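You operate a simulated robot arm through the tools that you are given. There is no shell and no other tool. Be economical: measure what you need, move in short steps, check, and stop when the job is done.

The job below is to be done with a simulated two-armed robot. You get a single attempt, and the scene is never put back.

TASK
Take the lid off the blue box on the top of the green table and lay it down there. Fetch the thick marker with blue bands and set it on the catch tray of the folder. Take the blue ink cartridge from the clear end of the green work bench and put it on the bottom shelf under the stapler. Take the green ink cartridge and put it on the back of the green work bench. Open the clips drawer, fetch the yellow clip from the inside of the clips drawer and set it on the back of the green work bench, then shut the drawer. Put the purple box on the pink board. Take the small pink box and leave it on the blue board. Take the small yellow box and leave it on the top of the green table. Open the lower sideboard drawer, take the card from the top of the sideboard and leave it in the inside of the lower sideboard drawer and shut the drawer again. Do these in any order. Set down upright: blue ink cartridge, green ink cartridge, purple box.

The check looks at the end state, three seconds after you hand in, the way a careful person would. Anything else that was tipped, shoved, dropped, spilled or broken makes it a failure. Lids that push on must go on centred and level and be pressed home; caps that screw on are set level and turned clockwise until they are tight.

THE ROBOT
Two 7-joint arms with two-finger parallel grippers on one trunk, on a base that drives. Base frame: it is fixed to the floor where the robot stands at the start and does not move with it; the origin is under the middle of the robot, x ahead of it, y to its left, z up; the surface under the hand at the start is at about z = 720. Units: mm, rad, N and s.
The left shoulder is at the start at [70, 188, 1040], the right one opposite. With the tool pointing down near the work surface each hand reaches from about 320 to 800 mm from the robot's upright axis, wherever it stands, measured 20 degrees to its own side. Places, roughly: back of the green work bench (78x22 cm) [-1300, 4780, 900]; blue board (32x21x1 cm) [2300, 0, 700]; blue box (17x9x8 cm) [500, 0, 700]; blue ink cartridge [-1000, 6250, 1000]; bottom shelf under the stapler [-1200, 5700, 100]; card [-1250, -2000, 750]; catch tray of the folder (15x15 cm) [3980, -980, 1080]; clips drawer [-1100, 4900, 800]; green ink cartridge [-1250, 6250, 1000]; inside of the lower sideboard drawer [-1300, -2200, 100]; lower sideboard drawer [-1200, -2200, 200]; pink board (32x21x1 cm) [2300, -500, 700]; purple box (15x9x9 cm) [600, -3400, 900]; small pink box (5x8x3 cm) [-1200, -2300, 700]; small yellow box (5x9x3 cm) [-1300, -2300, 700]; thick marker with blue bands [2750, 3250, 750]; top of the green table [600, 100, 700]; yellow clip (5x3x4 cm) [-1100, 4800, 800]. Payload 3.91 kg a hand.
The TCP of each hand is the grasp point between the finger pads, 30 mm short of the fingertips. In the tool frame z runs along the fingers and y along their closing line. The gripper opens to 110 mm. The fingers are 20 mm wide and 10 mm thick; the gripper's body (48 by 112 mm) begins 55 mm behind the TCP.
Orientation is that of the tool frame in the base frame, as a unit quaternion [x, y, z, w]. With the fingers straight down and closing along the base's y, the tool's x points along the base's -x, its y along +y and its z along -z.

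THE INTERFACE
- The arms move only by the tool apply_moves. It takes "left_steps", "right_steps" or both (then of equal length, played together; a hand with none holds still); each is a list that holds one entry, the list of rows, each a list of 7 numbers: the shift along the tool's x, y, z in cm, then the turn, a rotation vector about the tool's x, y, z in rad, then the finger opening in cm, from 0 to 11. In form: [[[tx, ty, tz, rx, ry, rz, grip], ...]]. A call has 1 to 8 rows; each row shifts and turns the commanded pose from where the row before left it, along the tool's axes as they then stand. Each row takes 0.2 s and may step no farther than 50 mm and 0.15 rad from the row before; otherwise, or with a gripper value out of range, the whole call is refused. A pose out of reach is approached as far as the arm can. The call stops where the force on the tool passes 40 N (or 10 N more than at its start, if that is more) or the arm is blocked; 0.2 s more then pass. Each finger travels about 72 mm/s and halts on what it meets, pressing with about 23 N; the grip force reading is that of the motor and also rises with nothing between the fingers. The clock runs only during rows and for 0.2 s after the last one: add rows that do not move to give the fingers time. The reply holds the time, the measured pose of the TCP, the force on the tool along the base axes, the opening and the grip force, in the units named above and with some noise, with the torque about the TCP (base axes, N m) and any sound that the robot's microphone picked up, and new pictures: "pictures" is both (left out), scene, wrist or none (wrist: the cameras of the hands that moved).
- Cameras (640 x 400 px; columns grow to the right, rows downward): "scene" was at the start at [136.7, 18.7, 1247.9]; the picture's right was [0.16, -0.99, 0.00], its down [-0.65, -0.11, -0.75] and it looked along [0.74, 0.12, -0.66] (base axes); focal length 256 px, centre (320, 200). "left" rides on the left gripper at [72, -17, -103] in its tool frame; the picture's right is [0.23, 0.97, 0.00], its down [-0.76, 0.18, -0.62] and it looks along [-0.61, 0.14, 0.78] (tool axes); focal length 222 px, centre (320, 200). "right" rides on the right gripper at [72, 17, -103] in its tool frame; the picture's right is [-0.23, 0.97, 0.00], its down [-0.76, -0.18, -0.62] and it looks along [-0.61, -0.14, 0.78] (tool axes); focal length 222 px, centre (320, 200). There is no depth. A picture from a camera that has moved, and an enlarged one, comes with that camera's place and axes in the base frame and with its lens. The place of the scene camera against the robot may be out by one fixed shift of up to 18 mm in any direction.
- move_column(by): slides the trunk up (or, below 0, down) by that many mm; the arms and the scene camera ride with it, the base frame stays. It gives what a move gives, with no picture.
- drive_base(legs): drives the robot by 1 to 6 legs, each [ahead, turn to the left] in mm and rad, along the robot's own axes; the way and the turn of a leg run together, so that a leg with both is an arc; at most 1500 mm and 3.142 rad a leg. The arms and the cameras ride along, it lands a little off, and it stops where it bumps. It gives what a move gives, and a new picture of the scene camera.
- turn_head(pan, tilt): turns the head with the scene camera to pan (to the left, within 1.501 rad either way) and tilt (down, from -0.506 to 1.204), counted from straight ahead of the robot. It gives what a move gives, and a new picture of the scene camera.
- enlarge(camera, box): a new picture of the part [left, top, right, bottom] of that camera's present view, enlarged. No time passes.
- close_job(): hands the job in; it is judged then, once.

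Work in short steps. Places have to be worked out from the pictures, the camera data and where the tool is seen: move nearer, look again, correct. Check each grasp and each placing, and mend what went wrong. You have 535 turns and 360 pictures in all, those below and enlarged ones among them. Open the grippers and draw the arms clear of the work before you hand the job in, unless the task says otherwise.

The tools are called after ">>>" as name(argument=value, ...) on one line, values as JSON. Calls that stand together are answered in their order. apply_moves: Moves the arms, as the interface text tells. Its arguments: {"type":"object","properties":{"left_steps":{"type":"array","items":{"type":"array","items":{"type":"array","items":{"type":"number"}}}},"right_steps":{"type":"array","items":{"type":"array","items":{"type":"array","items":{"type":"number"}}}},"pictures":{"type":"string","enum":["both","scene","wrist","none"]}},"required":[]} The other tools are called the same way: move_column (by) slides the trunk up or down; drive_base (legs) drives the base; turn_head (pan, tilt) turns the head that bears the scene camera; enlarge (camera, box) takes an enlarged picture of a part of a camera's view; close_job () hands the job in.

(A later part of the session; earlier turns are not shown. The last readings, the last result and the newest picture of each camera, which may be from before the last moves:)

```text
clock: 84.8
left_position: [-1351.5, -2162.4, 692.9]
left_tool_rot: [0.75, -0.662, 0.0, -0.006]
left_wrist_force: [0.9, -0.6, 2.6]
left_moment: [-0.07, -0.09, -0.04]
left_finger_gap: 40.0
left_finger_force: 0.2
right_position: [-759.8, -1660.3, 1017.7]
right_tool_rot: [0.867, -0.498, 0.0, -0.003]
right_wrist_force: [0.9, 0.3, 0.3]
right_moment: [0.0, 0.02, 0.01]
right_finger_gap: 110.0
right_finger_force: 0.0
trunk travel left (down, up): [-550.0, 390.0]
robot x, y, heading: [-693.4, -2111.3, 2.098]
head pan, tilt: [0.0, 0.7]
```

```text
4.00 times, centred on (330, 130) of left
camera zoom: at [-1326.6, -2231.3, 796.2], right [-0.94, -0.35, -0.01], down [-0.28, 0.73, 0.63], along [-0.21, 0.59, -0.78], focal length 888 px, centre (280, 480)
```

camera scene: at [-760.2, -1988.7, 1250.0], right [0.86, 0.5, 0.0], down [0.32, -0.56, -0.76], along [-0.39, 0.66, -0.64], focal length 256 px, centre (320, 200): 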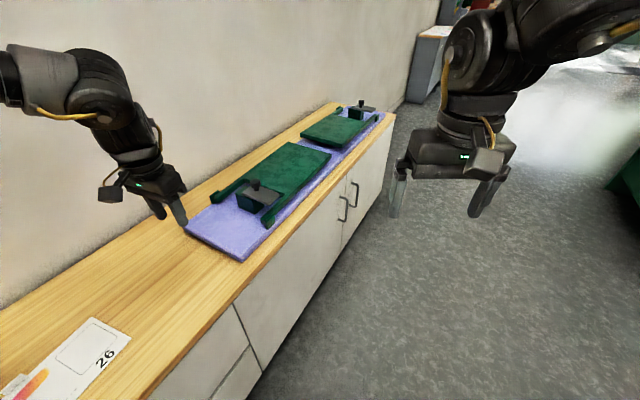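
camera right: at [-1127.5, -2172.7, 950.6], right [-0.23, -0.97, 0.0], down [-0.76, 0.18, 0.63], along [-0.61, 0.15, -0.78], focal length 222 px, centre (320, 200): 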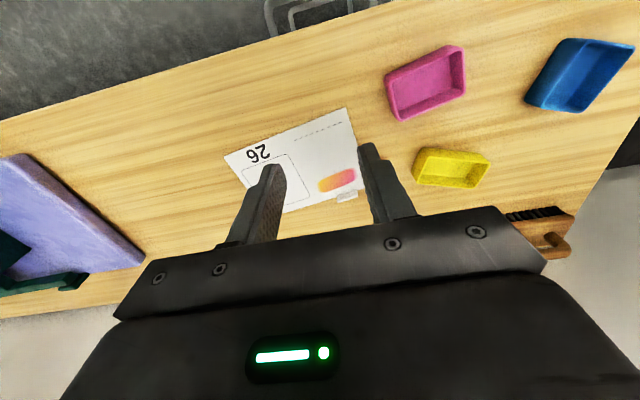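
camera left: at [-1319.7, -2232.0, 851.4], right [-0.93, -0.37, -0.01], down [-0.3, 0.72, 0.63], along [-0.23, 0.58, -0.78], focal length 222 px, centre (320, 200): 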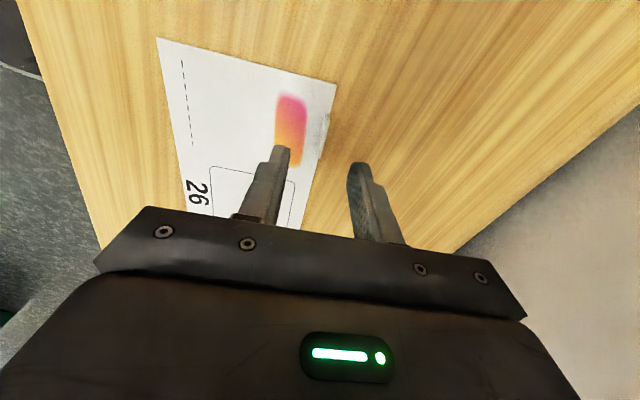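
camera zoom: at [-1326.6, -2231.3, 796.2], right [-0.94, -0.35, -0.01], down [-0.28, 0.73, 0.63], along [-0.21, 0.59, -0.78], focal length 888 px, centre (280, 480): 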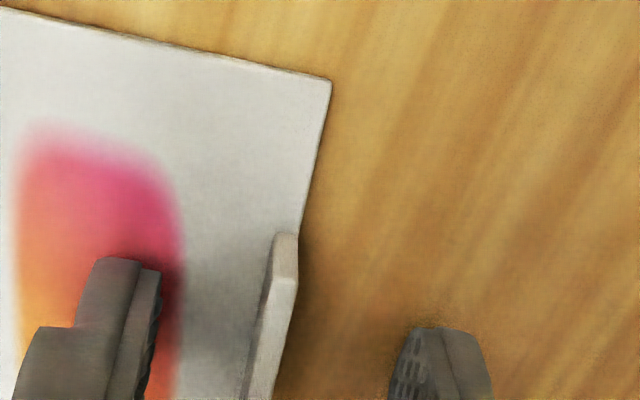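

The fingertips just touch the card, with the tab between the fingers. I raise 2 mm and close.

>>> apply_moves(left_steps=[[[0, 0, -0.2, 0, 0, 0, 4], [0, 0, 0, 0, 0, 0, 0], [0, 0, 0, 0, 0, 0, 0], [0, 0, 0, 0, 0, 0, 0], [0, 0, -1, 0, 0, 0, 0], [0, 0, -2, 0, 0, 0, 0], [0, 0, -2, 0, 0, 0, 0]]], pictures="wrist")

```text
clock: 86.5
left_position: [-1349.6, -2162.3, 744.2]
left_tool_rot: [0.749, -0.662, 0.001, -0.005]
left_wrist_force: [0.1, 0.4, -1.3]
left_moment: [-0.01, 0.01, -0.02]
left_finger_gap: 2.7
left_finger_force: 22.8
right_position: [-760.9, -1660.7, 1018.5]
right_tool_rot: [0.867, -0.498, 0.0, -0.003]
right_wrist_force: [0.0, -0.4, 0.8]
right_moment: [-0.03, 0.02, 0.02]
right_finger_gap: 110.0
right_finger_force: 0.0
trunk travel left (down, up): [-550.0, 390.0]
robot x, y, heading: [-696.8, -2111.2, 2.105]
head pan, tilt: [0.0, 0.7]
camera left: at [-1325.9, -2231.2, 848.3], right [-0.94, -0.35, -0.01], down [-0.28, 0.73, 0.63], along [-0.21, 0.59, -0.78], focal length 222 px, centre (320, 200)
```

left: 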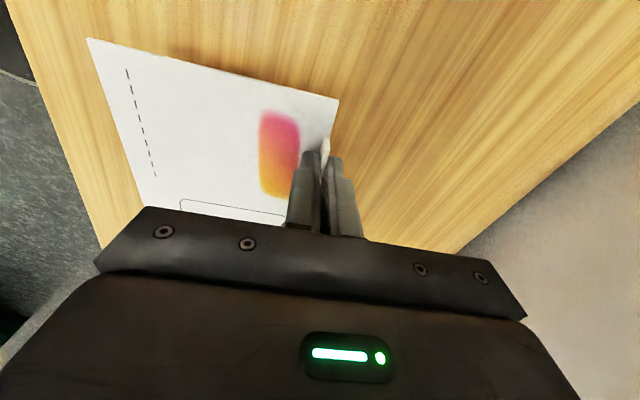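

Card held by its tab and level. I raise it and bring the left hand in front of the robot.

>>> apply_moves(left_steps=[[[0, 0, -4.5, 0, 0, 0, 0], [0, 0, -4.5, 0, 0, 0, 0], [0, 0, -4.5, 0, 0, 0, 0], [-3.5, -3, 0, 0, 0, 0, 0], [-3.5, -3, 0, 0, 0, 0, 0], [-3.5, -3, 0, 0, 0, 0, 0], [-3.5, -3, 0, 0, 0, 0, 0], [-3.5, -3, 0, 0, 0, 0, 0]]], pictures="none")

>>> apply_moves(left_steps=[[[-3.5, -3, 0, 0, 0, 0, 0], [-3.5, -3, 0, 0, 0, 0, 0], [-3.5, -3, 0, 0, 0, 0, 0], [0, 0, 0, 0, 0, -0.13, 0], [0, 0, 0, 0, 0, -0.13, 0], [0, 0, 0, 0, 0, -0.13, 0]]], pictures="scene")

```text
clock: 88.2
left_position: [-1222.7, -1969.0, 882.0]
left_tool_rot: [0.75, -0.661, 0.001, -0.005]
left_wrist_force: [0.5, 0.5, -0.1]
left_moment: [-0.04, -0.02, -0.02]
left_finger_gap: 2.8
left_finger_force: 23.4
right_position: [-758.2, -1658.3, 1017.6]
right_tool_rot: [0.867, -0.498, 0.0, -0.002]
right_wrist_force: [0.6, -0.9, -0.9]
right_moment: [-0.05, -0.02, -0.01]
right_finger_gap: 110.1
right_finger_force: 0.1
trunk travel left (down, up): [-550.0, 390.0]
robot x, y, heading: [-697.8, -2107.4, 2.101]
head pan, tilt: [0.0, 0.7]
```

```text
clock: 89.7
left_position: [-1149.5, -1854.3, 885.2]
left_tool_rot: [0.864, -0.503, 0.001, -0.005]
left_wrist_force: [0.0, 0.2, -0.7]
left_moment: [-0.01, 0.02, 0.0]
left_finger_gap: 3.0
left_finger_force: 22.9
right_position: [-759.0, -1660.0, 1017.1]
right_tool_rot: [0.867, -0.497, 0.001, -0.003]
right_wrist_force: [0.0, -0.6, -0.1]
right_moment: [0.04, 0.01, 0.0]
right_finger_gap: 109.6
right_finger_force: 0.1
trunk travel left (down, up): [-550.0, 390.0]
robot x, y, heading: [-696.8, -2111.9, 2.102]
head pan, tilt: [0.0, 0.7]
camera scene: at [-760.2, -1988.6, 1250.0], right [0.86, 0.5, 0.0], down [0.32, -0.56, -0.76], along [-0.39, 0.66, -0.64], focal length 256 px, centre (320, 200)
```

scene: 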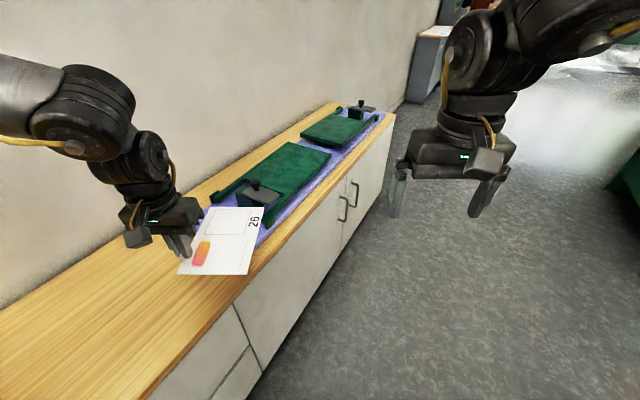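

Card is held well. I reverse, face the sideboard and back off to give the drawer room.

>>> drive_base(legs=[[-220, 0], [0, 1.04], [-285, 0]])

```text
clock: 95.5
left_position: [-750.3, -2560.2, 883.9]
left_tool_rot: [1.0, -0.014, -0.001, -0.007]
left_wrist_force: [-0.2, 0.9, -0.5]
left_moment: [-0.05, 0.0, -0.01]
left_finger_gap: 2.9
left_finger_force: 22.4
right_position: [-715.5, -2125.6, 1018.7]
right_tool_rot: [1.0, -0.008, 0.0, -0.002]
right_wrist_force: [0.3, -0.5, -0.1]
right_moment: [-0.01, 0.02, 0.02]
right_finger_gap: 109.9
right_finger_force: 0.0
trunk travel left (down, up): [-550.0, 390.0]
robot x, y, heading: [-296.4, -2304.6, 3.129]
head pan, tilt: [0.0, 0.7]
camera scene: at [-429.3, -2297.6, 1250.1], right [0.01, 1.0, 0.0], down [0.64, -0.01, -0.77], along [-0.77, 0.01, -0.64], focal length 256 px, centre (320, 200)
```

scene: 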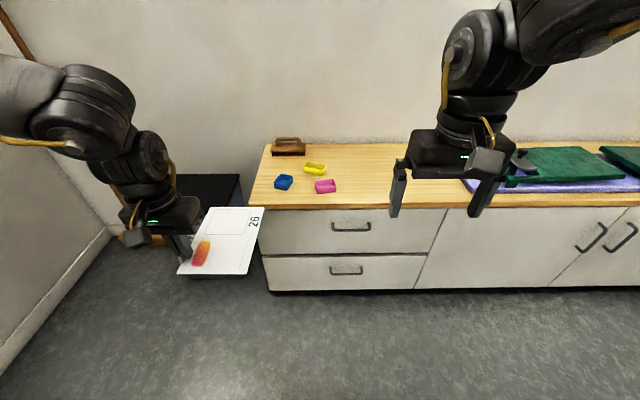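

The lower handle is at about (-1060, -2170, 335). I raise the card with the left hand and point the right hand forward.

>>> apply_moves(right_steps=[[[-4, 0, 0, 0, 0, 0, 11], [-4, 0, 0, 0, -0.15, 0, 11], [-4, 0, 0.6, 0, -0.15, 0, 11], [0, 0, 0, 0, -0.15, 0, 11], [0, 0, 0, 0, -0.15, 0, 11], [0, 0, 0, 0, -0.15, 0, 11], [0, 0, 0, 0, -0.15, 0, 11], [0, 0, 0, 0, -0.15, 0, 11]]], left_steps=[[[0, 0, -4.5, 0, 0, 0, 0], [0, 0, -4.5, 0, 0, 0, 0], [0, 0, -4.5, 0, 0, 0, 0], [0, 0, 0, 0, 0, 0, 0], [0, 0, 0, 0, 0, 0, 0], [0, 0, 0, 0, 0, 0, 0], [0, 0, 0, 0, 0, 0, 0], [0, 0, 0, 0, 0, 0, 0]]], pictures="none")

>>> apply_moves(right_steps=[[[0, 0, 0, 0, -0.15, 0, 11], [0, 0, 0, 0, -0.15, 0, 11], [0, 0, 0, 0, -0.15, 0, 11], [0, 0, 0, 0, -0.07, 0, 11], [0, 0, 0, 0, 0, -0.15, 11], [0, 0, 0, 0, 0, -0.15, 11], [0, 0, 0, 0, 0, -0.15, 11], [0, 0, 0, 0, 0, -0.15, 11]]], pictures="none")

>>> apply_moves(right_steps=[[[0, 0, 0, 0, 0, -0.15, 11], [0, 0, 0, 0, 0, -0.15, 11], [0, 0, 0, 0, 0, -0.15, 11], [0, 0, 0, 0, 0, -0.15, 11], [0, 0, 0, 0, 0, -0.15, 11], [0, 0, 0, 0, 0, -0.15, 11], [0, 0, 0, 0, 0, -0.07, 11]]], pictures="scene")

```text
clock: 97.3
left_position: [-750.6, -2563.3, 1018.5]
left_tool_rot: [1.0, -0.014, -0.001, -0.006]
left_wrist_force: [-0.1, 1.4, -0.7]
left_moment: [0.03, -0.02, -0.03]
left_finger_gap: 2.7
left_finger_force: 23.0
right_position: [-816.3, -2151.0, 1011.4]
right_tool_rot: [0.864, -0.004, -0.504, -0.005]
right_wrist_force: [-0.5, -0.2, -0.7]
right_moment: [-0.03, 0.0, -0.01]
right_finger_gap: 110.3
right_finger_force: 0.0
right hand out of reach, approached as far as the arm can: row 1, 2, 3
trunk travel left (down, up): [-550.0, 390.0]
robot x, y, heading: [-300.2, -2304.0, 3.127]
head pan, tilt: [0.0, 0.7]
```

```text
clock: 99.1
left_position: [-748.8, -2562.6, 1019.0]
left_tool_rot: [1.0, -0.014, -0.002, -0.005]
left_wrist_force: [-0.3, -0.3, 0.0]
left_moment: [0.0, -0.02, -0.02]
left_finger_gap: 2.9
left_finger_force: 23.1
right_position: [-820.2, -2137.7, 1108.1]
right_tool_rot: [0.686, 0.175, -0.675, -0.205]
right_wrist_force: [0.4, 0.1, 0.2]
right_moment: [0.01, 0.01, 0.04]
right_finger_gap: 109.8
right_finger_force: 0.0
right hand out of reach, approached as far as the arm can: row 2, 3, 4, 5
trunk travel left (down, up): [-550.0, 390.0]
robot x, y, heading: [-297.6, -2301.1, 3.126]
head pan, tilt: [0.0, 0.7]
```

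```text
clock: 100.7
left_position: [-750.2, -2562.7, 1019.8]
left_tool_rot: [1.0, -0.014, -0.001, -0.007]
left_wrist_force: [0.3, -0.5, -0.7]
left_moment: [-0.02, 0.02, -0.03]
left_finger_gap: 2.8
left_finger_force: 23.2
right_position: [-819.8, -2142.3, 1108.8]
right_tool_rot: [0.567, 0.423, -0.552, -0.441]
right_wrist_force: [-0.1, -0.1, 0.4]
right_moment: [0.03, -0.02, -0.05]
right_finger_gap: 110.2
right_finger_force: 0.1
right hand out of reach, approached as far as the arm can: row 6, 7
trunk travel left (down, up): [-550.0, 390.0]
robot x, y, heading: [-301.6, -2302.1, 3.129]
head pan, tilt: [0.0, 0.7]
camera scene: at [-429.8, -2297.7, 1250.0], right [0.01, 1.0, 0.0], down [0.64, -0.01, -0.76], along [-0.76, 0.01, -0.64], focal length 256 px, centre (320, 200)
```

scene: 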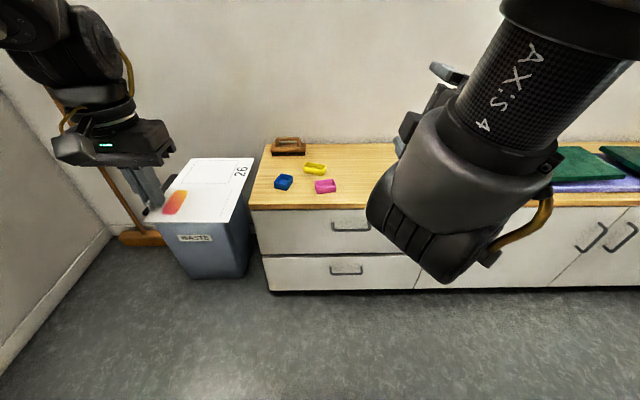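

The hand points forward with a little roll left. I lower the trunk 400 mm and look at the front.

>>> move_column(by=-400)

>>> apply_moves(right_steps=[[[4.5, 0, 0, 0, 0, 0, 11], [0, 4.5, 0, 0, 0, 0, 11], [0, 4.5, 0, 0, 0, 0, 11], [0, 4.5, 0, 0, 0, -0.1, 11], [0, 4.5, 0, 0, 0, -0.1, 9], [0, 4, 0, 0, 0, -0.05, 8], [0, 0, 0, 0, 0, 0, 8]]], pictures="both")

```text
clock: 104.6
left_position: [-749.8, -2563.4, 619.9]
left_tool_rot: [1.0, -0.014, -0.001, -0.006]
left_wrist_force: [0.3, -0.2, -0.2]
left_moment: [-0.05, 0.02, 0.03]
left_finger_gap: 2.7
left_finger_force: 22.7
right_position: [-819.0, -2141.1, 707.3]
right_tool_rot: [0.569, 0.422, -0.551, -0.44]
right_wrist_force: [0.3, -0.4, -0.2]
right_moment: [-0.03, -0.03, 0.02]
right_finger_gap: 109.9
right_finger_force: 0.0
trunk travel left (down, up): [-150.0, 790.0]
robot x, y, heading: [-297.2, -2304.1, 3.125]
head pan, tilt: [0.0, 0.7]
```

```text
clock: 106.2
left_position: [-749.1, -2562.8, 618.8]
left_tool_rot: [1.0, -0.015, -0.002, -0.006]
left_wrist_force: [0.0, 1.3, -0.2]
left_moment: [-0.06, -0.01, 0.01]
left_finger_gap: 2.7
left_finger_force: 22.8
right_position: [-821.4, -2142.6, 696.5]
right_tool_rot: [0.576, 0.428, -0.546, -0.432]
right_wrist_force: [-0.2, -0.3, 0.6]
right_moment: [0.0, -0.01, -0.01]
right_finger_gap: 80.0
right_finger_force: 0.1
right hand out of reach, approached as far as the arm can: row 1, 2, 3, 4, 5, 6
trunk travel left (down, up): [-150.0, 790.0]
robot x, y, heading: [-297.2, -2303.6, 3.129]
head pan, tilt: [0.0, 0.7]
camera scene: at [-429.7, -2297.6, 850.0], right [0.01, 1.0, 0.0], down [0.64, -0.01, -0.76], along [-0.76, 0.01, -0.64], focal length 256 px, centre (320, 200)
camera right: at [-715.1, -2081.9, 663.9], right [0.01, -0.47, -0.88], down [0.59, -0.71, 0.39], along [-0.81, -0.52, 0.27], focal length 222 px, centre (320, 200)
```

scene: 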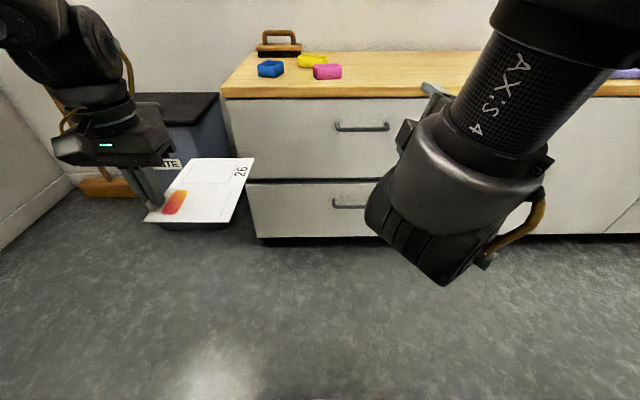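
right: 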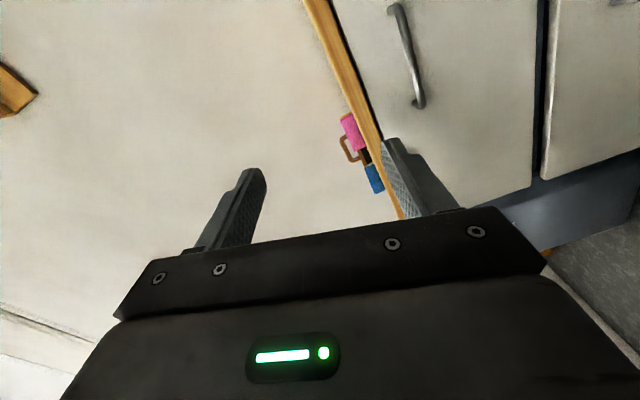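

Pointing straight forward blocks the wrist when going low. I pitch the hand 45° down, which eases the wrist, and try lowering again.

>>> apply_moves(right_steps=[[[0, 0, 0, -0.15, 0, 0, 8], [0, 0, 0, -0.15, 0, 0, 8], [0, 0, 0, -0.15, 0, 0, 8], [0, 0, 0, -0.15, 0, 0, 8], [0, 0, 0, -0.15, 0, 0, 8], [0, 0, 0, 0, 0, 0, 8]]], pictures="none")

>>> apply_moves(right_steps=[[[0, 3, 3, 0, 0, 0, 8], [0, 3, 3, 0, 0, 0, 8], [0, 3, 3, 0, 0, 0, 8], [0, 3, 3, 0, 0, 0, 8], [0, 0, 0, 0, 0, 0, 8]]], pictures="none")

```text
clock: 107.6
left_position: [-749.7, -2562.2, 619.3]
left_tool_rot: [1.0, -0.014, -0.002, -0.007]
left_wrist_force: [1.3, 0.4, -0.8]
left_moment: [-0.03, -0.01, 0.03]
left_finger_gap: 2.7
left_finger_force: 22.2
right_position: [-822.1, -2139.9, 691.7]
right_tool_rot: [0.58, 0.428, -0.541, -0.432]
right_wrist_force: [0.6, -0.2, 0.0]
right_moment: [-0.03, -0.01, -0.03]
right_finger_gap: 80.0
right_finger_force: 0.0
right hand out of reach, approached as far as the arm can: row 1, 2, 3, 4, 5
trunk travel left (down, up): [-150.0, 790.0]
robot x, y, heading: [-299.9, -2302.1, 3.128]
head pan, tilt: [0.0, 0.7]
```

```text
clock: 109.0
left_position: [-749.9, -2562.9, 619.2]
left_tool_rot: [1.0, -0.013, -0.001, -0.005]
left_wrist_force: [0.0, 0.2, -0.8]
left_moment: [-0.03, -0.04, 0.0]
left_finger_gap: 3.0
left_finger_force: 22.7
right_position: [-825.0, -2139.5, 690.3]
right_tool_rot: [0.585, 0.421, -0.545, -0.428]
right_wrist_force: [-0.1, -0.1, -0.1]
right_moment: [0.0, 0.0, -0.03]
right_finger_gap: 80.0
right_finger_force: 0.0
right hand out of reach, approached as far as the arm can: row 1, 2, 3, 4
trunk travel left (down, up): [-150.0, 790.0]
robot x, y, heading: [-295.4, -2306.7, 3.13]
head pan, tilt: [0.0, 0.7]
stopped in row 5 (right hand): the arm was blocked; the commanded pose is now the measured one
```

The wrist is in a corner. I unwind the roll first, then pitch down.

>>> apply_moves(right_steps=[[[0, 0, 0, 0, 0, 0.15, 8], [0, 0, 0, 0, 0, 0.15, 8], [0, 0, 0, 0, 0, 0.15, 8], [0, 0, 0, 0, 0, 0.15, 8], [0, 0, 0, 0, 0, 0.15, 8], [0, 0, 0, 0, 0, 0.15, 8], [0, 0, 0, 0, 0, 0.15, 8], [0, 0, 0, 0, 0, 0.15, 8]]], pictures="none")

>>> apply_moves(right_steps=[[[0, 0, 0, 0, 0, 0.1, 8], [0, 0, 0, 0, 0.15, 0, 8], [0, 0, 0, 0, 0.15, 0, 8], [0, 0, 0, 0, 0.15, 0, 8], [0, 0, 0, 0, 0.15, 0, 8], [0, 0, 0, 0, 0.15, 0, 8], [0, 0, 0, 0, 0, 0, 8]]], pictures="none")

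```text
clock: 110.8
left_position: [-750.2, -2563.0, 618.5]
left_tool_rot: [1.0, -0.014, -0.002, -0.007]
left_wrist_force: [0.6, -1.2, -1.0]
left_moment: [-0.01, -0.01, 0.0]
left_finger_gap: 3.0
left_finger_force: 22.3
right_position: [-827.8, -2140.5, 688.9]
right_tool_rot: [0.722, 0.017, -0.69, -0.046]
right_wrist_force: [-0.3, 0.1, 0.2]
right_moment: [-0.03, -0.01, -0.01]
right_finger_gap: 80.0
right_finger_force: 0.1
trunk travel left (down, up): [-150.0, 790.0]
robot x, y, heading: [-295.9, -2305.9, 3.124]
head pan, tilt: [0.0, 0.7]
```

```text
clock: 112.4
left_position: [-749.3, -2561.9, 619.5]
left_tool_rot: [1.0, -0.014, -0.002, -0.006]
left_wrist_force: [0.9, -0.3, -0.8]
left_moment: [0.0, -0.01, 0.0]
left_finger_gap: 2.8
left_finger_force: 23.2
right_position: [-826.2, -2141.0, 688.3]
right_tool_rot: [0.926, -0.019, -0.378, -0.006]
right_wrist_force: [0.0, -0.4, 0.7]
right_moment: [0.0, 0.0, 0.01]
right_finger_gap: 80.0
right_finger_force: 0.2
trunk travel left (down, up): [-150.0, 790.0]
robot x, y, heading: [-299.6, -2300.7, 3.124]
head pan, tilt: [0.0, 0.7]
```

Now pitched 45° down with no roll. I lower the right hand and then try the roll at the lower height.

>>> apply_moves(right_steps=[[[3.15, 0, 3.2, 0, 0, 0, 8], [3.15, 0, 3.2, 0, 0, 0, 8], [3.15, 0, 3.2, 0, 0, 0, 8], [3.15, 0, 3.2, 0, 0, 0, 8], [3.15, 0, 3.2, 0, 0, 0, 8], [3.15, 0, 3.2, 0, 0, 0, 8]]], pictures="none")

>>> apply_moves(right_steps=[[[0, 0, 0, 0, 0, -0.15, 8], [0, 0, 0, 0, 0, -0.15, 8], [0, 0, 0, 0, 0, -0.15, 8], [0, 0, 0, 0, 0, -0.15, 8], [0, 0, 0, 0, 0, -0.15, 8], [0, 0, 0, 0, 0, -0.15, 8], [0, 0, 0, 0, 0, -0.15, 8], [0, 0, 0, 0, 0, -0.15, 8]]], pictures="none")

```text
clock: 113.8
left_position: [-750.3, -2563.4, 620.9]
left_tool_rot: [1.0, -0.014, -0.001, -0.006]
left_wrist_force: [-0.8, 0.2, -0.9]
left_moment: [0.0, -0.06, -0.02]
left_finger_gap: 2.9
left_finger_force: 22.9
right_position: [-826.1, -2142.0, 419.9]
right_tool_rot: [0.924, -0.019, -0.381, -0.006]
right_wrist_force: [-0.2, -0.2, -0.1]
right_moment: [0.04, 0.02, 0.03]
right_finger_gap: 80.4
right_finger_force: 0.0
trunk travel left (down, up): [-150.0, 790.0]
robot x, y, heading: [-300.2, -2302.0, 3.127]
head pan, tilt: [0.0, 0.7]
```

```text
clock: 115.6
left_position: [-750.4, -2562.8, 618.9]
left_tool_rot: [1.0, -0.014, -0.001, -0.005]
left_wrist_force: [0.2, 0.7, -0.3]
left_moment: [-0.06, -0.01, 0.01]
left_finger_gap: 2.8
left_finger_force: 22.9
right_position: [-733.7, -2209.8, 397.9]
right_tool_rot: [0.813, 0.445, -0.326, -0.188]
right_wrist_force: [0.4, -0.8, -0.4]
right_moment: [-0.02, -0.02, 0.0]
right_finger_gap: 80.0
right_finger_force: 0.1
right hand out of reach, approached as far as the arm can: row 3, 4, 5, 6, 8
trunk travel left (down, up): [-150.0, 790.0]
robot x, y, heading: [-301.9, -2304.0, 3.132]
head pan, tilt: [0.0, 0.7]
```

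Being closer in allows more roll. I test how far the roll goes if the hand drifts inward.

>>> apply_moves(right_steps=[[[0, 0, 0, 0, 0, -0.15, 8], [0, 0, 0, 0, 0, -0.15, 8], [0, 0, 0, 0, 0, -0.15, 8], [0, 0, 0, 0, 0, -0.12, 8], [0, 0, 0, 0, 0, 0, 8]]], pictures="scene")

```text
clock: 116.8
left_position: [-749.0, -2562.9, 618.4]
left_tool_rot: [1.0, -0.014, -0.001, -0.005]
left_wrist_force: [0.0, -0.2, -1.0]
left_moment: [-0.04, -0.01, 0.0]
left_finger_gap: 2.6
left_finger_force: 22.9
right_position: [-704.3, -2213.8, 393.5]
right_tool_rot: [0.752, 0.551, -0.289, -0.218]
right_wrist_force: [0.2, 0.1, -0.4]
right_moment: [0.0, -0.01, 0.0]
right_finger_gap: 80.1
right_finger_force: 0.0
right hand out of reach, approached as far as the arm can: row 1, 2, 3, 4
trunk travel left (down, up): [-150.0, 790.0]
robot x, y, heading: [-297.3, -2307.5, 3.127]
head pan, tilt: [0.0, 0.7]
camera scene: at [-429.7, -2297.7, 850.0], right [0.01, 1.0, 0.0], down [0.64, -0.01, -0.76], along [-0.76, 0.01, -0.64], focal length 256 px, centre (320, 200)
```

scene: 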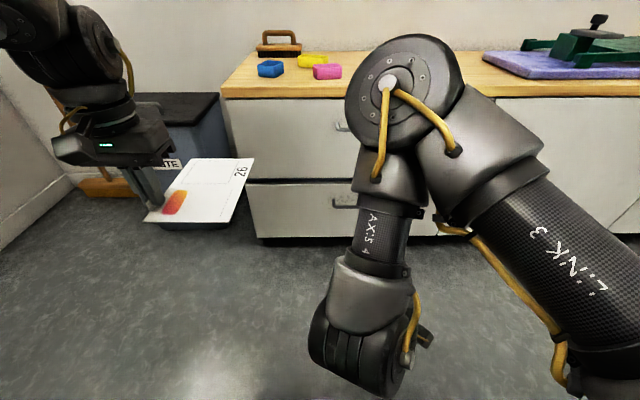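

Roll isn't practical here. Instead I'll keep the hand unrolled at 45°, straddle one leg of the handle so a finger hooks behind the bar, and open the drawer by backing the base. First I unwind the roll.

>>> apply_moves(right_steps=[[[0, 0, 0, 0, 0, 0.15, 8], [0, 0, 0, 0, 0, 0.15, 8], [0, 0, 0, 0, 0, 0.15, 8], [0, 0, 0, 0, 0, 0.15, 8], [0, 0, 0, 0, 0, 0.15, 8], [0, 0, 0, 0, 0, 0.15, 8], [0, 0, 0, 0, 0, 0.15, 8], [0, 0, 0, 0, 0, 0.15, 8]]], pictures="none")

>>> apply_moves(right_steps=[[[0, 0, 0, 0, 0, 0.06, 5], [0, -4, 0, 0, 0, 0, 5], [0, -4, 0, 0, 0, 0, 5], [0, -3, 0, 0, 0, 0, 5], [-3, 0, 3, 0, 0, 0, 5], [-3, 0, 3, 0, 0, 0, 5], [-3, 0, 3, 0, 0, 0, 5], [0, 0, 0, 0, 0, 0, 5]]], pictures="both")

```text
clock: 118.6
left_position: [-749.6, -2562.2, 619.8]
left_tool_rot: [1.0, -0.013, -0.001, -0.006]
left_wrist_force: [0.3, 0.5, 0.0]
left_moment: [-0.04, 0.0, 0.0]
left_finger_gap: 3.0
left_finger_force: 23.0
right_position: [-705.8, -2214.4, 392.7]
right_tool_rot: [0.932, 0.029, -0.361, -0.016]
right_wrist_force: [-0.4, 0.2, 0.5]
right_moment: [0.0, -0.02, -0.02]
right_finger_gap: 80.1
right_finger_force: 0.1
trunk travel left (down, up): [-150.0, 790.0]
robot x, y, heading: [-298.9, -2302.1, 3.129]
head pan, tilt: [0.0, 0.7]
```

```text
clock: 120.4
left_position: [-749.6, -2562.5, 618.4]
left_tool_rot: [1.0, -0.015, -0.002, -0.006]
left_wrist_force: [0.1, -1.3, 0.1]
left_moment: [-0.02, 0.01, 0.0]
left_finger_gap: 3.0
left_finger_force: 22.9
right_position: [-869.1, -2121.1, 370.8]
right_tool_rot: [0.933, 0.001, -0.36, -0.007]
right_wrist_force: [0.2, 0.2, 1.4]
right_moment: [-0.01, 0.0, 0.0]
right_finger_gap: 50.1
right_finger_force: 0.0
right hand out of reach, approached as far as the arm can: row 2, 3, 4
trunk travel left (down, up): [-150.0, 790.0]
robot x, y, heading: [-300.1, -2306.3, 3.124]
head pan, tilt: [0.0, 0.7]
camera scene: at [-429.8, -2297.4, 850.0], right [0.02, 1.0, 0.0], down [0.64, -0.01, -0.76], along [-0.76, 0.01, -0.64], focal length 256 px, centre (320, 200)
camera right: at [-747.3, -2139.8, 397.6], right [-0.17, -0.98, 0.14], down [-0.14, 0.17, 0.98], along [-0.98, 0.14, -0.17], focal length 222 px, centre (320, 200)
```

scene: 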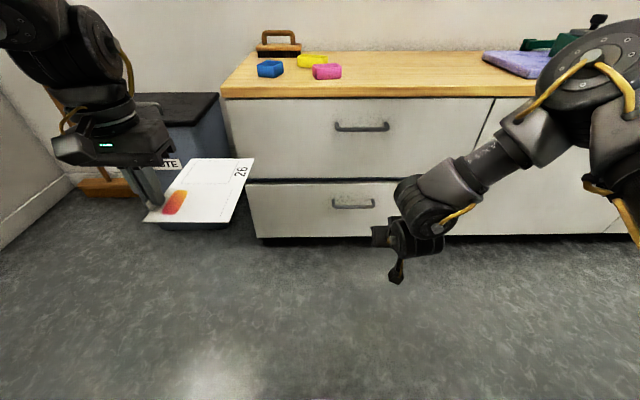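
right: 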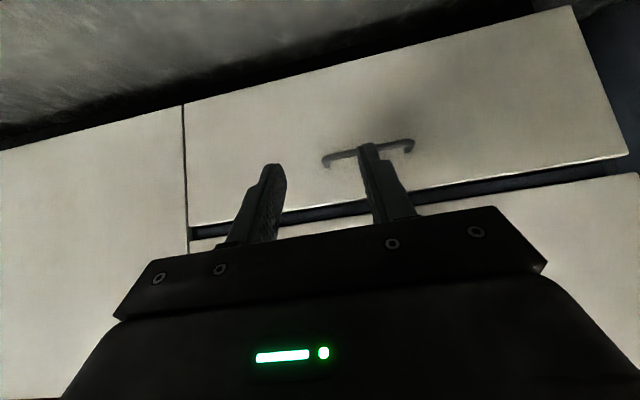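

The wrist camera sees the lower handle: legs at y ≈ -2111 and -2238, z ≈ 275. I drive 120 mm forward and look again.

>>> drive_base(legs=[[120, 0]])

>>> enlarge(camera="right", box=[200, 60, 520, 260])

```text
clock: 121.6
left_position: [-870.9, -2560.2, 619.1]
left_tool_rot: [1.0, -0.014, -0.002, -0.006]
left_wrist_force: [0.0, -0.3, 0.0]
left_moment: [-0.04, -0.02, 0.02]
left_finger_gap: 2.9
left_finger_force: 23.3
right_position: [-989.1, -2119.9, 371.2]
right_tool_rot: [0.933, 0.001, -0.36, -0.006]
right_wrist_force: [-0.6, 0.0, 0.2]
right_moment: [0.0, -0.05, -0.01]
right_finger_gap: 50.0
right_finger_force: 0.0
trunk travel left (down, up): [-150.0, 790.0]
robot x, y, heading: [-419.3, -2302.3, 3.125]
head pan, tilt: [0.0, 0.7]
camera scene: at [-550.5, -2295.7, 849.9], right [0.02, 1.0, 0.0], down [0.64, -0.01, -0.76], along [-0.76, 0.01, -0.64], focal length 256 px, centre (320, 200)
```

scene: 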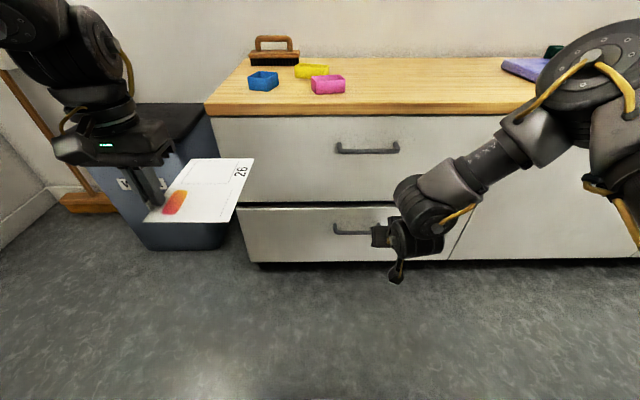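

```text
2.00 times, centred on (360, 160) of right
camera zoom: at [-867.6, -2138.4, 397.5], right [-0.17, -0.98, 0.14], down [-0.14, 0.17, 0.98], along [-0.98, 0.14, -0.17], focal length 444 px, centre (240, 280)
```

zoom: 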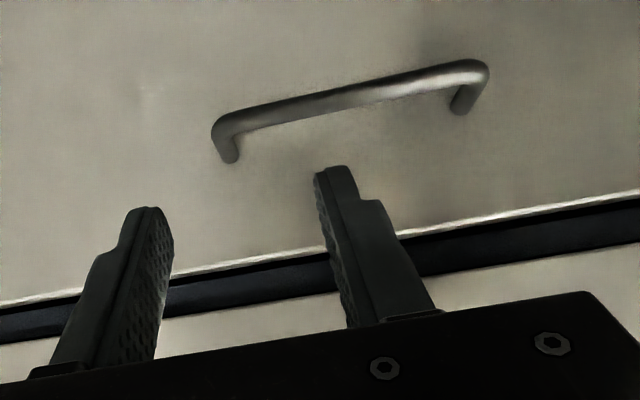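

Bar at x≈-1068, z≈287; face at x≈-1102; right leg at y≈-2111. I line up on the leg in y and height, and drive the remaining forward distance.

>>> apply_moves(right_steps=[[[1.34, -0.9, 1.48, 0, 0, 0, 5], [0, 0, 0, 0, 0, 0, 5]]], pictures="none")

>>> drive_base(legs=[[43, 0]])

>>> enlarge(camera="right", box=[200, 60, 520, 260])

```text
clock: 122.2
left_position: [-870.1, -2560.0, 618.2]
left_tool_rot: [1.0, -0.016, -0.001, -0.006]
left_wrist_force: [0.3, -0.4, 0.1]
left_moment: [-0.02, -0.01, 0.01]
left_finger_gap: 2.7
left_finger_force: 22.8
right_position: [-987.3, -2112.8, 351.2]
right_tool_rot: [0.932, 0.001, -0.361, -0.007]
right_wrist_force: [0.0, 0.7, -0.1]
right_moment: [-0.02, 0.0, 0.01]
right_finger_gap: 49.9
right_finger_force: 0.1
trunk travel left (down, up): [-150.0, 790.0]
robot x, y, heading: [-415.5, -2303.9, 3.128]
head pan, tilt: [0.0, 0.7]
```

```text
clock: 123.1
left_position: [-914.3, -2559.7, 618.5]
left_tool_rot: [1.0, -0.015, -0.001, -0.006]
left_wrist_force: [-0.1, -0.5, -1.0]
left_moment: [-0.02, -0.03, 0.01]
left_finger_gap: 3.0
left_finger_force: 22.6
right_position: [-1032.4, -2111.5, 350.2]
right_tool_rot: [0.933, 0.0, -0.361, -0.007]
right_wrist_force: [0.8, 0.7, -0.5]
right_moment: [-0.01, 0.01, 0.02]
right_finger_gap: 50.1
right_finger_force: 0.0
trunk travel left (down, up): [-150.0, 790.0]
robot x, y, heading: [-457.0, -2297.6, 3.125]
head pan, tilt: [0.0, 0.7]
camera scene: at [-593.6, -2295.0, 849.9], right [0.02, 1.0, 0.0], down [0.64, -0.01, -0.76], along [-0.76, 0.01, -0.64], focal length 256 px, centre (320, 200)
```

scene: 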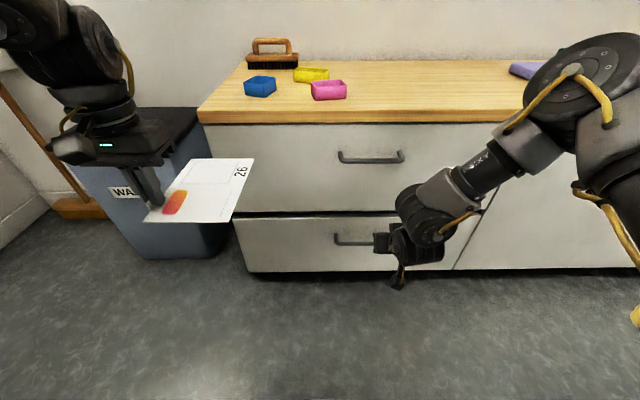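

```text
2.00 times, centred on (360, 160) of right
camera zoom: at [-908.6, -2131.0, 378.0], right [-0.17, -0.98, 0.14], down [-0.14, 0.16, 0.98], along [-0.97, 0.15, -0.17], focal length 444 px, centre (240, 280)
```

zoom: 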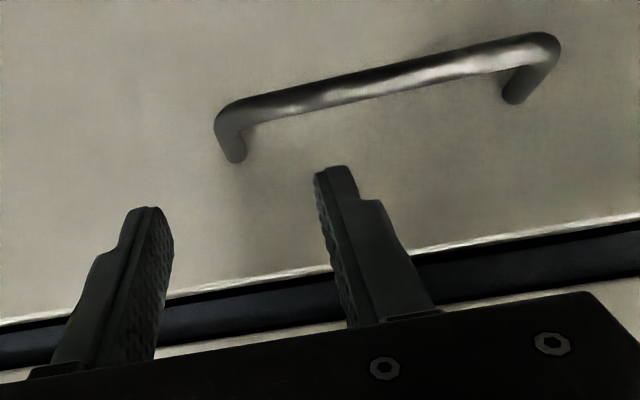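

The leg is centred between the fingers. I advance 3.5 cm along the finger direction and check.

>>> apply_moves(right_steps=[[[0, 0, 2, 0, 0, 0, 5], [0, 0, 1.5, 0, 0, 0, 5], [0, 0, 0, 0, 0, 0, 5]]], pictures="none")

>>> enlarge(camera="right", box=[200, 60, 520, 260])

```text
clock: 123.9
left_position: [-914.4, -2560.3, 619.1]
left_tool_rot: [1.0, -0.014, -0.002, -0.006]
left_wrist_force: [-0.6, -0.3, -0.6]
left_moment: [-0.01, 0.0, 0.01]
left_finger_gap: 2.7
left_finger_force: 23.0
right_position: [-1041.4, -2125.9, 328.9]
right_tool_rot: [0.933, -0.002, -0.361, -0.01]
right_wrist_force: [0.6, -0.2, 0.0]
right_moment: [-0.02, 0.0, 0.01]
right_finger_gap: 49.9
right_finger_force: 0.0
right hand out of reach, approached as far as the arm can: row 1, 2
trunk travel left (down, up): [-150.0, 790.0]
robot x, y, heading: [-463.0, -2301.1, 3.126]
head pan, tilt: [0.0, 0.7]
```

```text
2.00 times, centred on (360, 160) of right
camera zoom: at [-918.8, -2144.7, 355.5], right [-0.18, -0.97, 0.14], down [-0.14, 0.16, 0.98], along [-0.97, 0.15, -0.17], focal length 444 px, centre (240, 280)
```

zoom: 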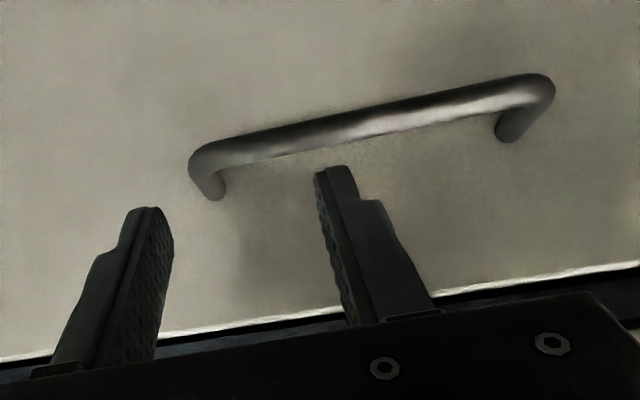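

The arm is at its reach limit, so I draw it back and use the base for the forward part, then lower from above.

>>> apply_moves(right_steps=[[[2.6, -0.7, -2.35, 0, 0, 0, 5], [1.7, -0.7, -3.3, 0, 0, 0, 5], [-0.2, 0, -1.3, 0, 0, 0, 5], [0, 0, 0, 0, 0, 0, 5]]], pictures="none")

```text
clock: 124.9
left_position: [-912.8, -2560.2, 619.5]
left_tool_rot: [1.0, -0.014, -0.001, -0.006]
left_wrist_force: [0.0, 0.1, 0.4]
left_moment: [-0.02, 0.01, -0.05]
left_finger_gap: 2.7
left_finger_force: 22.8
right_position: [-964.8, -2113.0, 353.4]
right_tool_rot: [0.932, 0.0, -0.361, -0.008]
right_wrist_force: [-0.1, -0.5, 0.6]
right_moment: [-0.03, 0.0, 0.0]
right_finger_gap: 50.0
right_finger_force: 0.2
trunk travel left (down, up): [-150.0, 790.0]
robot x, y, heading: [-458.3, -2302.7, 3.123]
head pan, tilt: [0.0, 0.7]
```

Before driving, the card (it extends forward of the left hand) must be pulled back from the sideboard.

>>> apply_moves(left_steps=[[[4, 0, 0, 0, 0, 0, 0], [4, 0, 0, 0, 0, 0, 0], [4, 0, 0, 0, 0, 0, 0], [0, 0, 0, 0, 0, 0, 0]]], pictures="none")

>>> drive_base(legs=[[107, 0]])

>>> enlarge(camera="right", box=[160, 40, 480, 240])

```text
clock: 125.9
left_position: [-828.4, -2583.9, 634.7]
left_tool_rot: [1.0, -0.016, 0.0, -0.006]
left_wrist_force: [-1.5, -0.4, -0.6]
left_moment: [-0.04, 0.0, 0.01]
left_finger_gap: 2.8
left_finger_force: 23.8
left hand out of reach, approached as far as the arm can: row 2, 3
right_position: [-966.1, -2111.3, 352.3]
right_tool_rot: [0.932, 0.0, -0.362, -0.008]
right_wrist_force: [-0.5, -0.5, 0.1]
right_moment: [0.02, 0.0, 0.0]
right_finger_gap: 49.9
right_finger_force: 0.1
trunk travel left (down, up): [-150.0, 790.0]
robot x, y, heading: [-462.7, -2303.9, 3.127]
head pan, tilt: [0.0, 0.7]
```

```text
clock: 127.1
left_position: [-934.9, -2579.3, 634.2]
left_tool_rot: [1.0, -0.016, 0.0, -0.006]
left_wrist_force: [0.6, -0.2, -0.6]
left_moment: [-0.04, -0.02, 0.02]
left_finger_gap: 2.6
left_finger_force: 23.4
right_position: [-1071.2, -2110.1, 352.3]
right_tool_rot: [0.932, 0.0, -0.361, -0.007]
right_wrist_force: [-0.3, 0.9, -0.7]
right_moment: [0.0, -0.01, -0.03]
right_finger_gap: 50.2
right_finger_force: 0.0
trunk travel left (down, up): [-150.0, 790.0]
robot x, y, heading: [-566.6, -2299.4, 3.127]
head pan, tilt: [0.0, 0.7]
camera scene: at [-699.8, -2293.2, 850.0], right [0.02, 1.0, 0.0], down [0.64, -0.01, -0.76], along [-0.76, 0.01, -0.64], focal length 256 px, centre (320, 200)
```

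scene: 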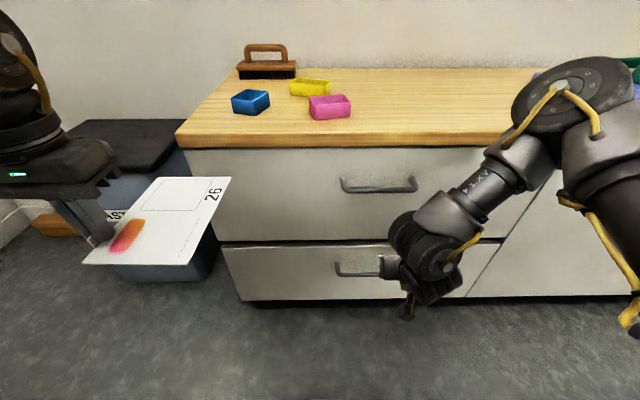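

```text
2.00 times, centred on (320, 140) of right
camera zoom: at [-948.4, -2128.9, 379.6], right [-0.17, -0.97, 0.14], down [-0.14, 0.16, 0.98], along [-0.97, 0.15, -0.17], focal length 444 px, centre (320, 320)
```

zoom: 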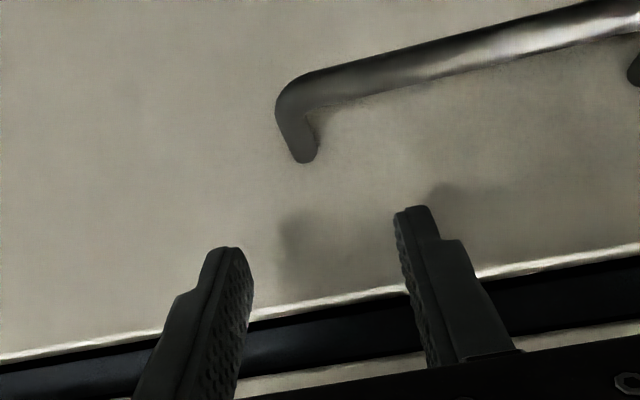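

The leg lies between the fingers, just in front of and below the tips. I lower about 42 mm so a finger goes behind the bar, then close.

>>> apply_moves(right_steps=[[[1.4, 0, 1.7, 0, 0, 0, 5], [0.8, 0, 1.1, 0, 0, 0, 5], [0.4, 0, 0.5, 0, 0, 0, 5], [0, 0, 0, 0, 0, 0, 5]]], pictures="none")

>>> enlarge(camera="right", box=[160, 40, 480, 240])

```text
clock: 128.1
left_position: [-934.5, -2580.4, 633.4]
left_tool_rot: [1.0, -0.016, 0.0, -0.005]
left_wrist_force: [-1.1, 0.6, 0.0]
left_moment: [-0.03, 0.01, -0.01]
left_finger_gap: 2.9
left_finger_force: 22.9
right_position: [-1074.4, -2109.0, 311.1]
right_tool_rot: [0.932, 0.001, -0.363, -0.007]
right_wrist_force: [-0.5, -0.3, -0.4]
right_moment: [-0.01, 0.0, 0.01]
right_finger_gap: 50.1
right_finger_force: 0.1
trunk travel left (down, up): [-150.0, 790.0]
robot x, y, heading: [-568.2, -2302.6, 3.127]
head pan, tilt: [0.0, 0.7]
```

```text
2.00 times, centred on (320, 140) of right
camera zoom: at [-951.4, -2128.0, 338.0], right [-0.17, -0.97, 0.14], down [-0.14, 0.16, 0.98], along [-0.97, 0.15, -0.17], focal length 444 px, centre (320, 320)
```

zoom: 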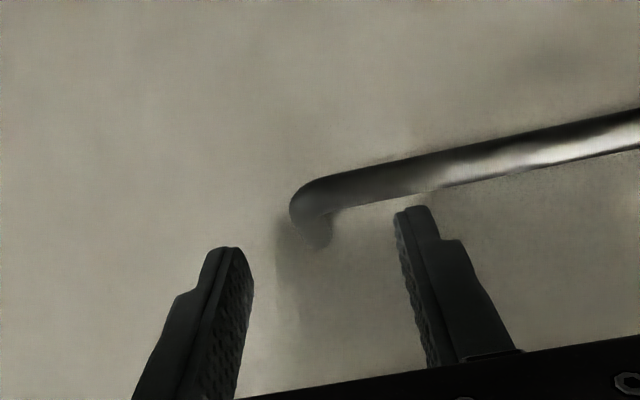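

The tips are just at the leg. I go 9 mm further down and close.

>>> apply_moves(right_steps=[[[0.3, 0, 0.33, 0, 0, 0, 5], [0.3, 0, 0.33, 0, 0, 0, 5], [0, 0, 0, 0, 0, 0, 5]]], pictures="none")

>>> enlarge(camera="right", box=[160, 40, 480, 240])

```text
clock: 128.9
left_position: [-934.9, -2581.4, 634.3]
left_tool_rot: [1.0, -0.018, -0.001, -0.006]
left_wrist_force: [0.1, 0.4, 0.2]
left_moment: [-0.04, 0.0, -0.01]
left_finger_gap: 3.0
left_finger_force: 23.1
right_position: [-1074.0, -2108.9, 304.1]
right_tool_rot: [0.931, 0.0, -0.364, -0.008]
right_wrist_force: [5.1, 1.4, 16.5]
right_moment: [-0.45, 0.14, 0.08]
right_finger_gap: 49.3
right_finger_force: 0.0
trunk travel left (down, up): [-150.0, 790.0]
robot x, y, heading: [-565.3, -2299.9, 3.125]
head pan, tilt: [0.0, 0.7]
```

```text
2.00 times, centred on (320, 140) of right
camera zoom: at [-951.3, -2128.4, 330.4], right [-0.17, -0.97, 0.14], down [-0.14, 0.16, 0.98], along [-0.98, 0.15, -0.16], focal length 444 px, centre (320, 320)
```

zoom: 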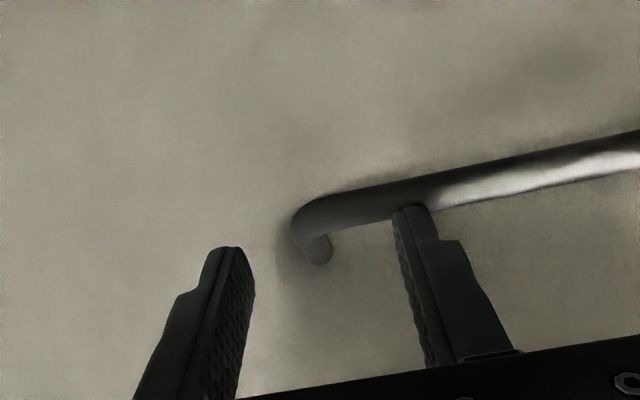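

The inner finger rests on the bar. I lift 4 mm, go forward 6 mm and lower again.

>>> apply_moves(right_steps=[[[-0.3, 0, -0.33, 0, 0, 0, 5], [-0.44, 0, 0.4, 0, 0, 0, 5], [0.3, 0, 0.33, 0, 0, 0, 5], [0.3, 0, 0.33, 0, 0, 0, 5], [0, 0, 0, 0, 0, 0, 5]]], pictures="none")

>>> enlarge(camera="right", box=[160, 40, 480, 240])

```text
clock: 130.1
left_position: [-934.6, -2580.1, 634.0]
left_tool_rot: [1.0, -0.017, 0.0, -0.006]
left_wrist_force: [-0.1, 0.1, -1.2]
left_moment: [-0.02, -0.01, 0.02]
left_finger_gap: 3.1
left_finger_force: 22.9
right_position: [-1079.2, -2109.3, 295.1]
right_tool_rot: [0.933, 0.0, -0.36, -0.009]
right_wrist_force: [-1.0, 0.3, 0.8]
right_moment: [-0.05, 0.04, -0.05]
right_finger_gap: 50.0
right_finger_force: 0.0
trunk travel left (down, up): [-150.0, 790.0]
robot x, y, heading: [-568.3, -2301.2, 3.129]
head pan, tilt: [0.0, 0.7]
```

```text
2.00 times, centred on (320, 140) of right
camera zoom: at [-956.7, -2127.5, 323.2], right [-0.17, -0.98, 0.14], down [-0.15, 0.16, 0.98], along [-0.97, 0.15, -0.17], focal length 444 px, centre (320, 320)
```

zoom: 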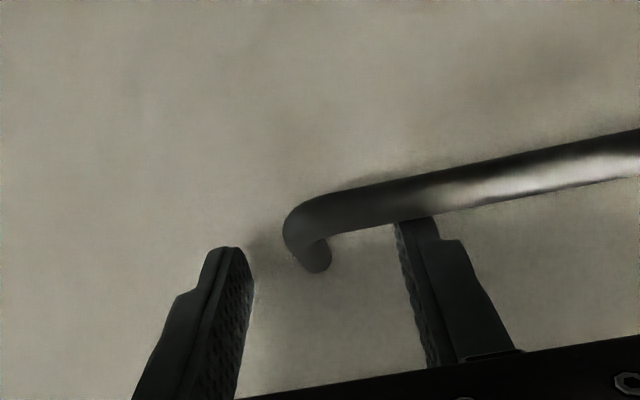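

The finger tip is now behind the bar with no force. I go 5 mm deeper and close on the leg.

>>> apply_moves(right_steps=[[[0.34, 0, 0.37, 0, 0, 0, 5], [0, 0, 0, 0, 0, 0, 1], [0, 0, 0, 0, 0, 0, 0], [0, 0, 0, 0, 0, 0, 0]]], pictures="none")

>>> enlarge(camera="right", box=[160, 40, 480, 240])

```text
clock: 131.1
left_position: [-934.7, -2581.0, 634.0]
left_tool_rot: [1.0, -0.017, -0.001, -0.006]
left_wrist_force: [0.2, -0.1, -0.4]
left_moment: [-0.01, 0.0, 0.0]
left_finger_gap: 2.5
left_finger_force: 23.4
right_position: [-1080.9, -2107.6, 292.7]
right_tool_rot: [0.932, -0.001, -0.361, -0.01]
right_wrist_force: [1.7, 19.1, 5.5]
right_moment: [0.35, -0.03, -0.81]
right_finger_gap: 14.8
right_finger_force: 22.6
trunk travel left (down, up): [-150.0, 790.0]
robot x, y, heading: [-570.1, -2303.5, 3.121]
head pan, tilt: [0.0, 0.7]
```

```text
2.00 times, centred on (320, 140) of right
camera zoom: at [-957.0, -2126.0, 319.2], right [-0.18, -0.98, 0.14], down [-0.14, 0.16, 0.98], along [-0.97, 0.15, -0.17], focal length 444 px, centre (320, 320)
```

zoom: 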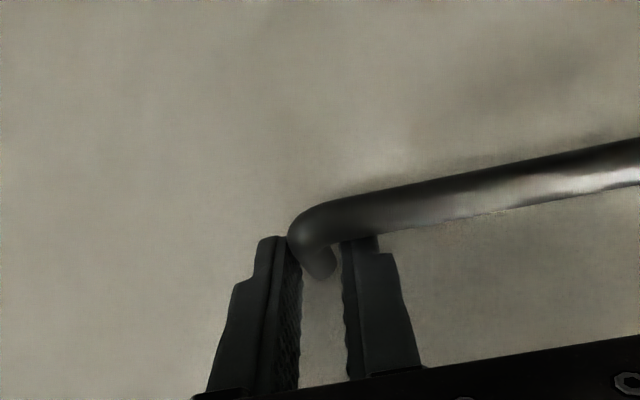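

The handle leg is gripped. I back the base 120 mm to see whether the drawer follows.

>>> drive_base(legs=[[-120, 0]])

```text
clock: 132.2
left_position: [-858.2, -2582.4, 633.0]
left_tool_rot: [1.0, -0.017, 0.0, -0.007]
left_wrist_force: [0.7, 0.1, -0.1]
left_moment: [-0.01, -0.02, 0.04]
left_finger_gap: 2.8
left_finger_force: 23.2
right_position: [-1005.6, -2105.3, 294.3]
right_tool_rot: [0.931, 0.0, -0.364, -0.014]
right_wrist_force: [0.2, 2.2, 7.5]
right_moment: [0.05, -0.5, -0.41]
right_finger_gap: 12.3
right_finger_force: 23.4
trunk travel left (down, up): [-150.0, 790.0]
robot x, y, heading: [-489.6, -2298.8, 3.124]
head pan, tilt: [0.0, 0.7]
stopped in leg 1: the force on the tool passed its limit at 41 N (the readings are from after the stop); the commanded pose is now the measured one
camera scene: at [-622.7, -2294.3, 850.1], right [0.02, 1.0, 0.0], down [0.64, -0.01, -0.77], along [-0.77, 0.02, -0.64], focal length 256 px, centre (320, 200)
```

scene: 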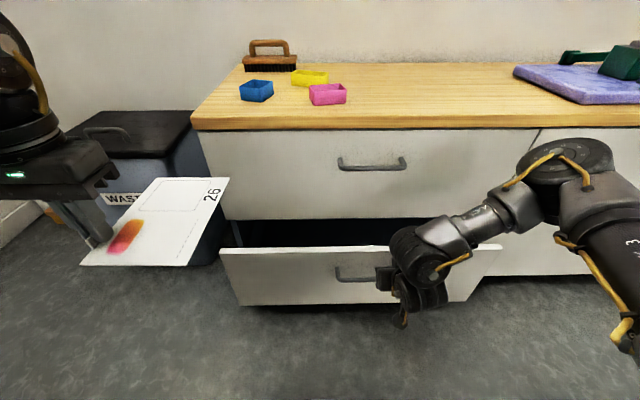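

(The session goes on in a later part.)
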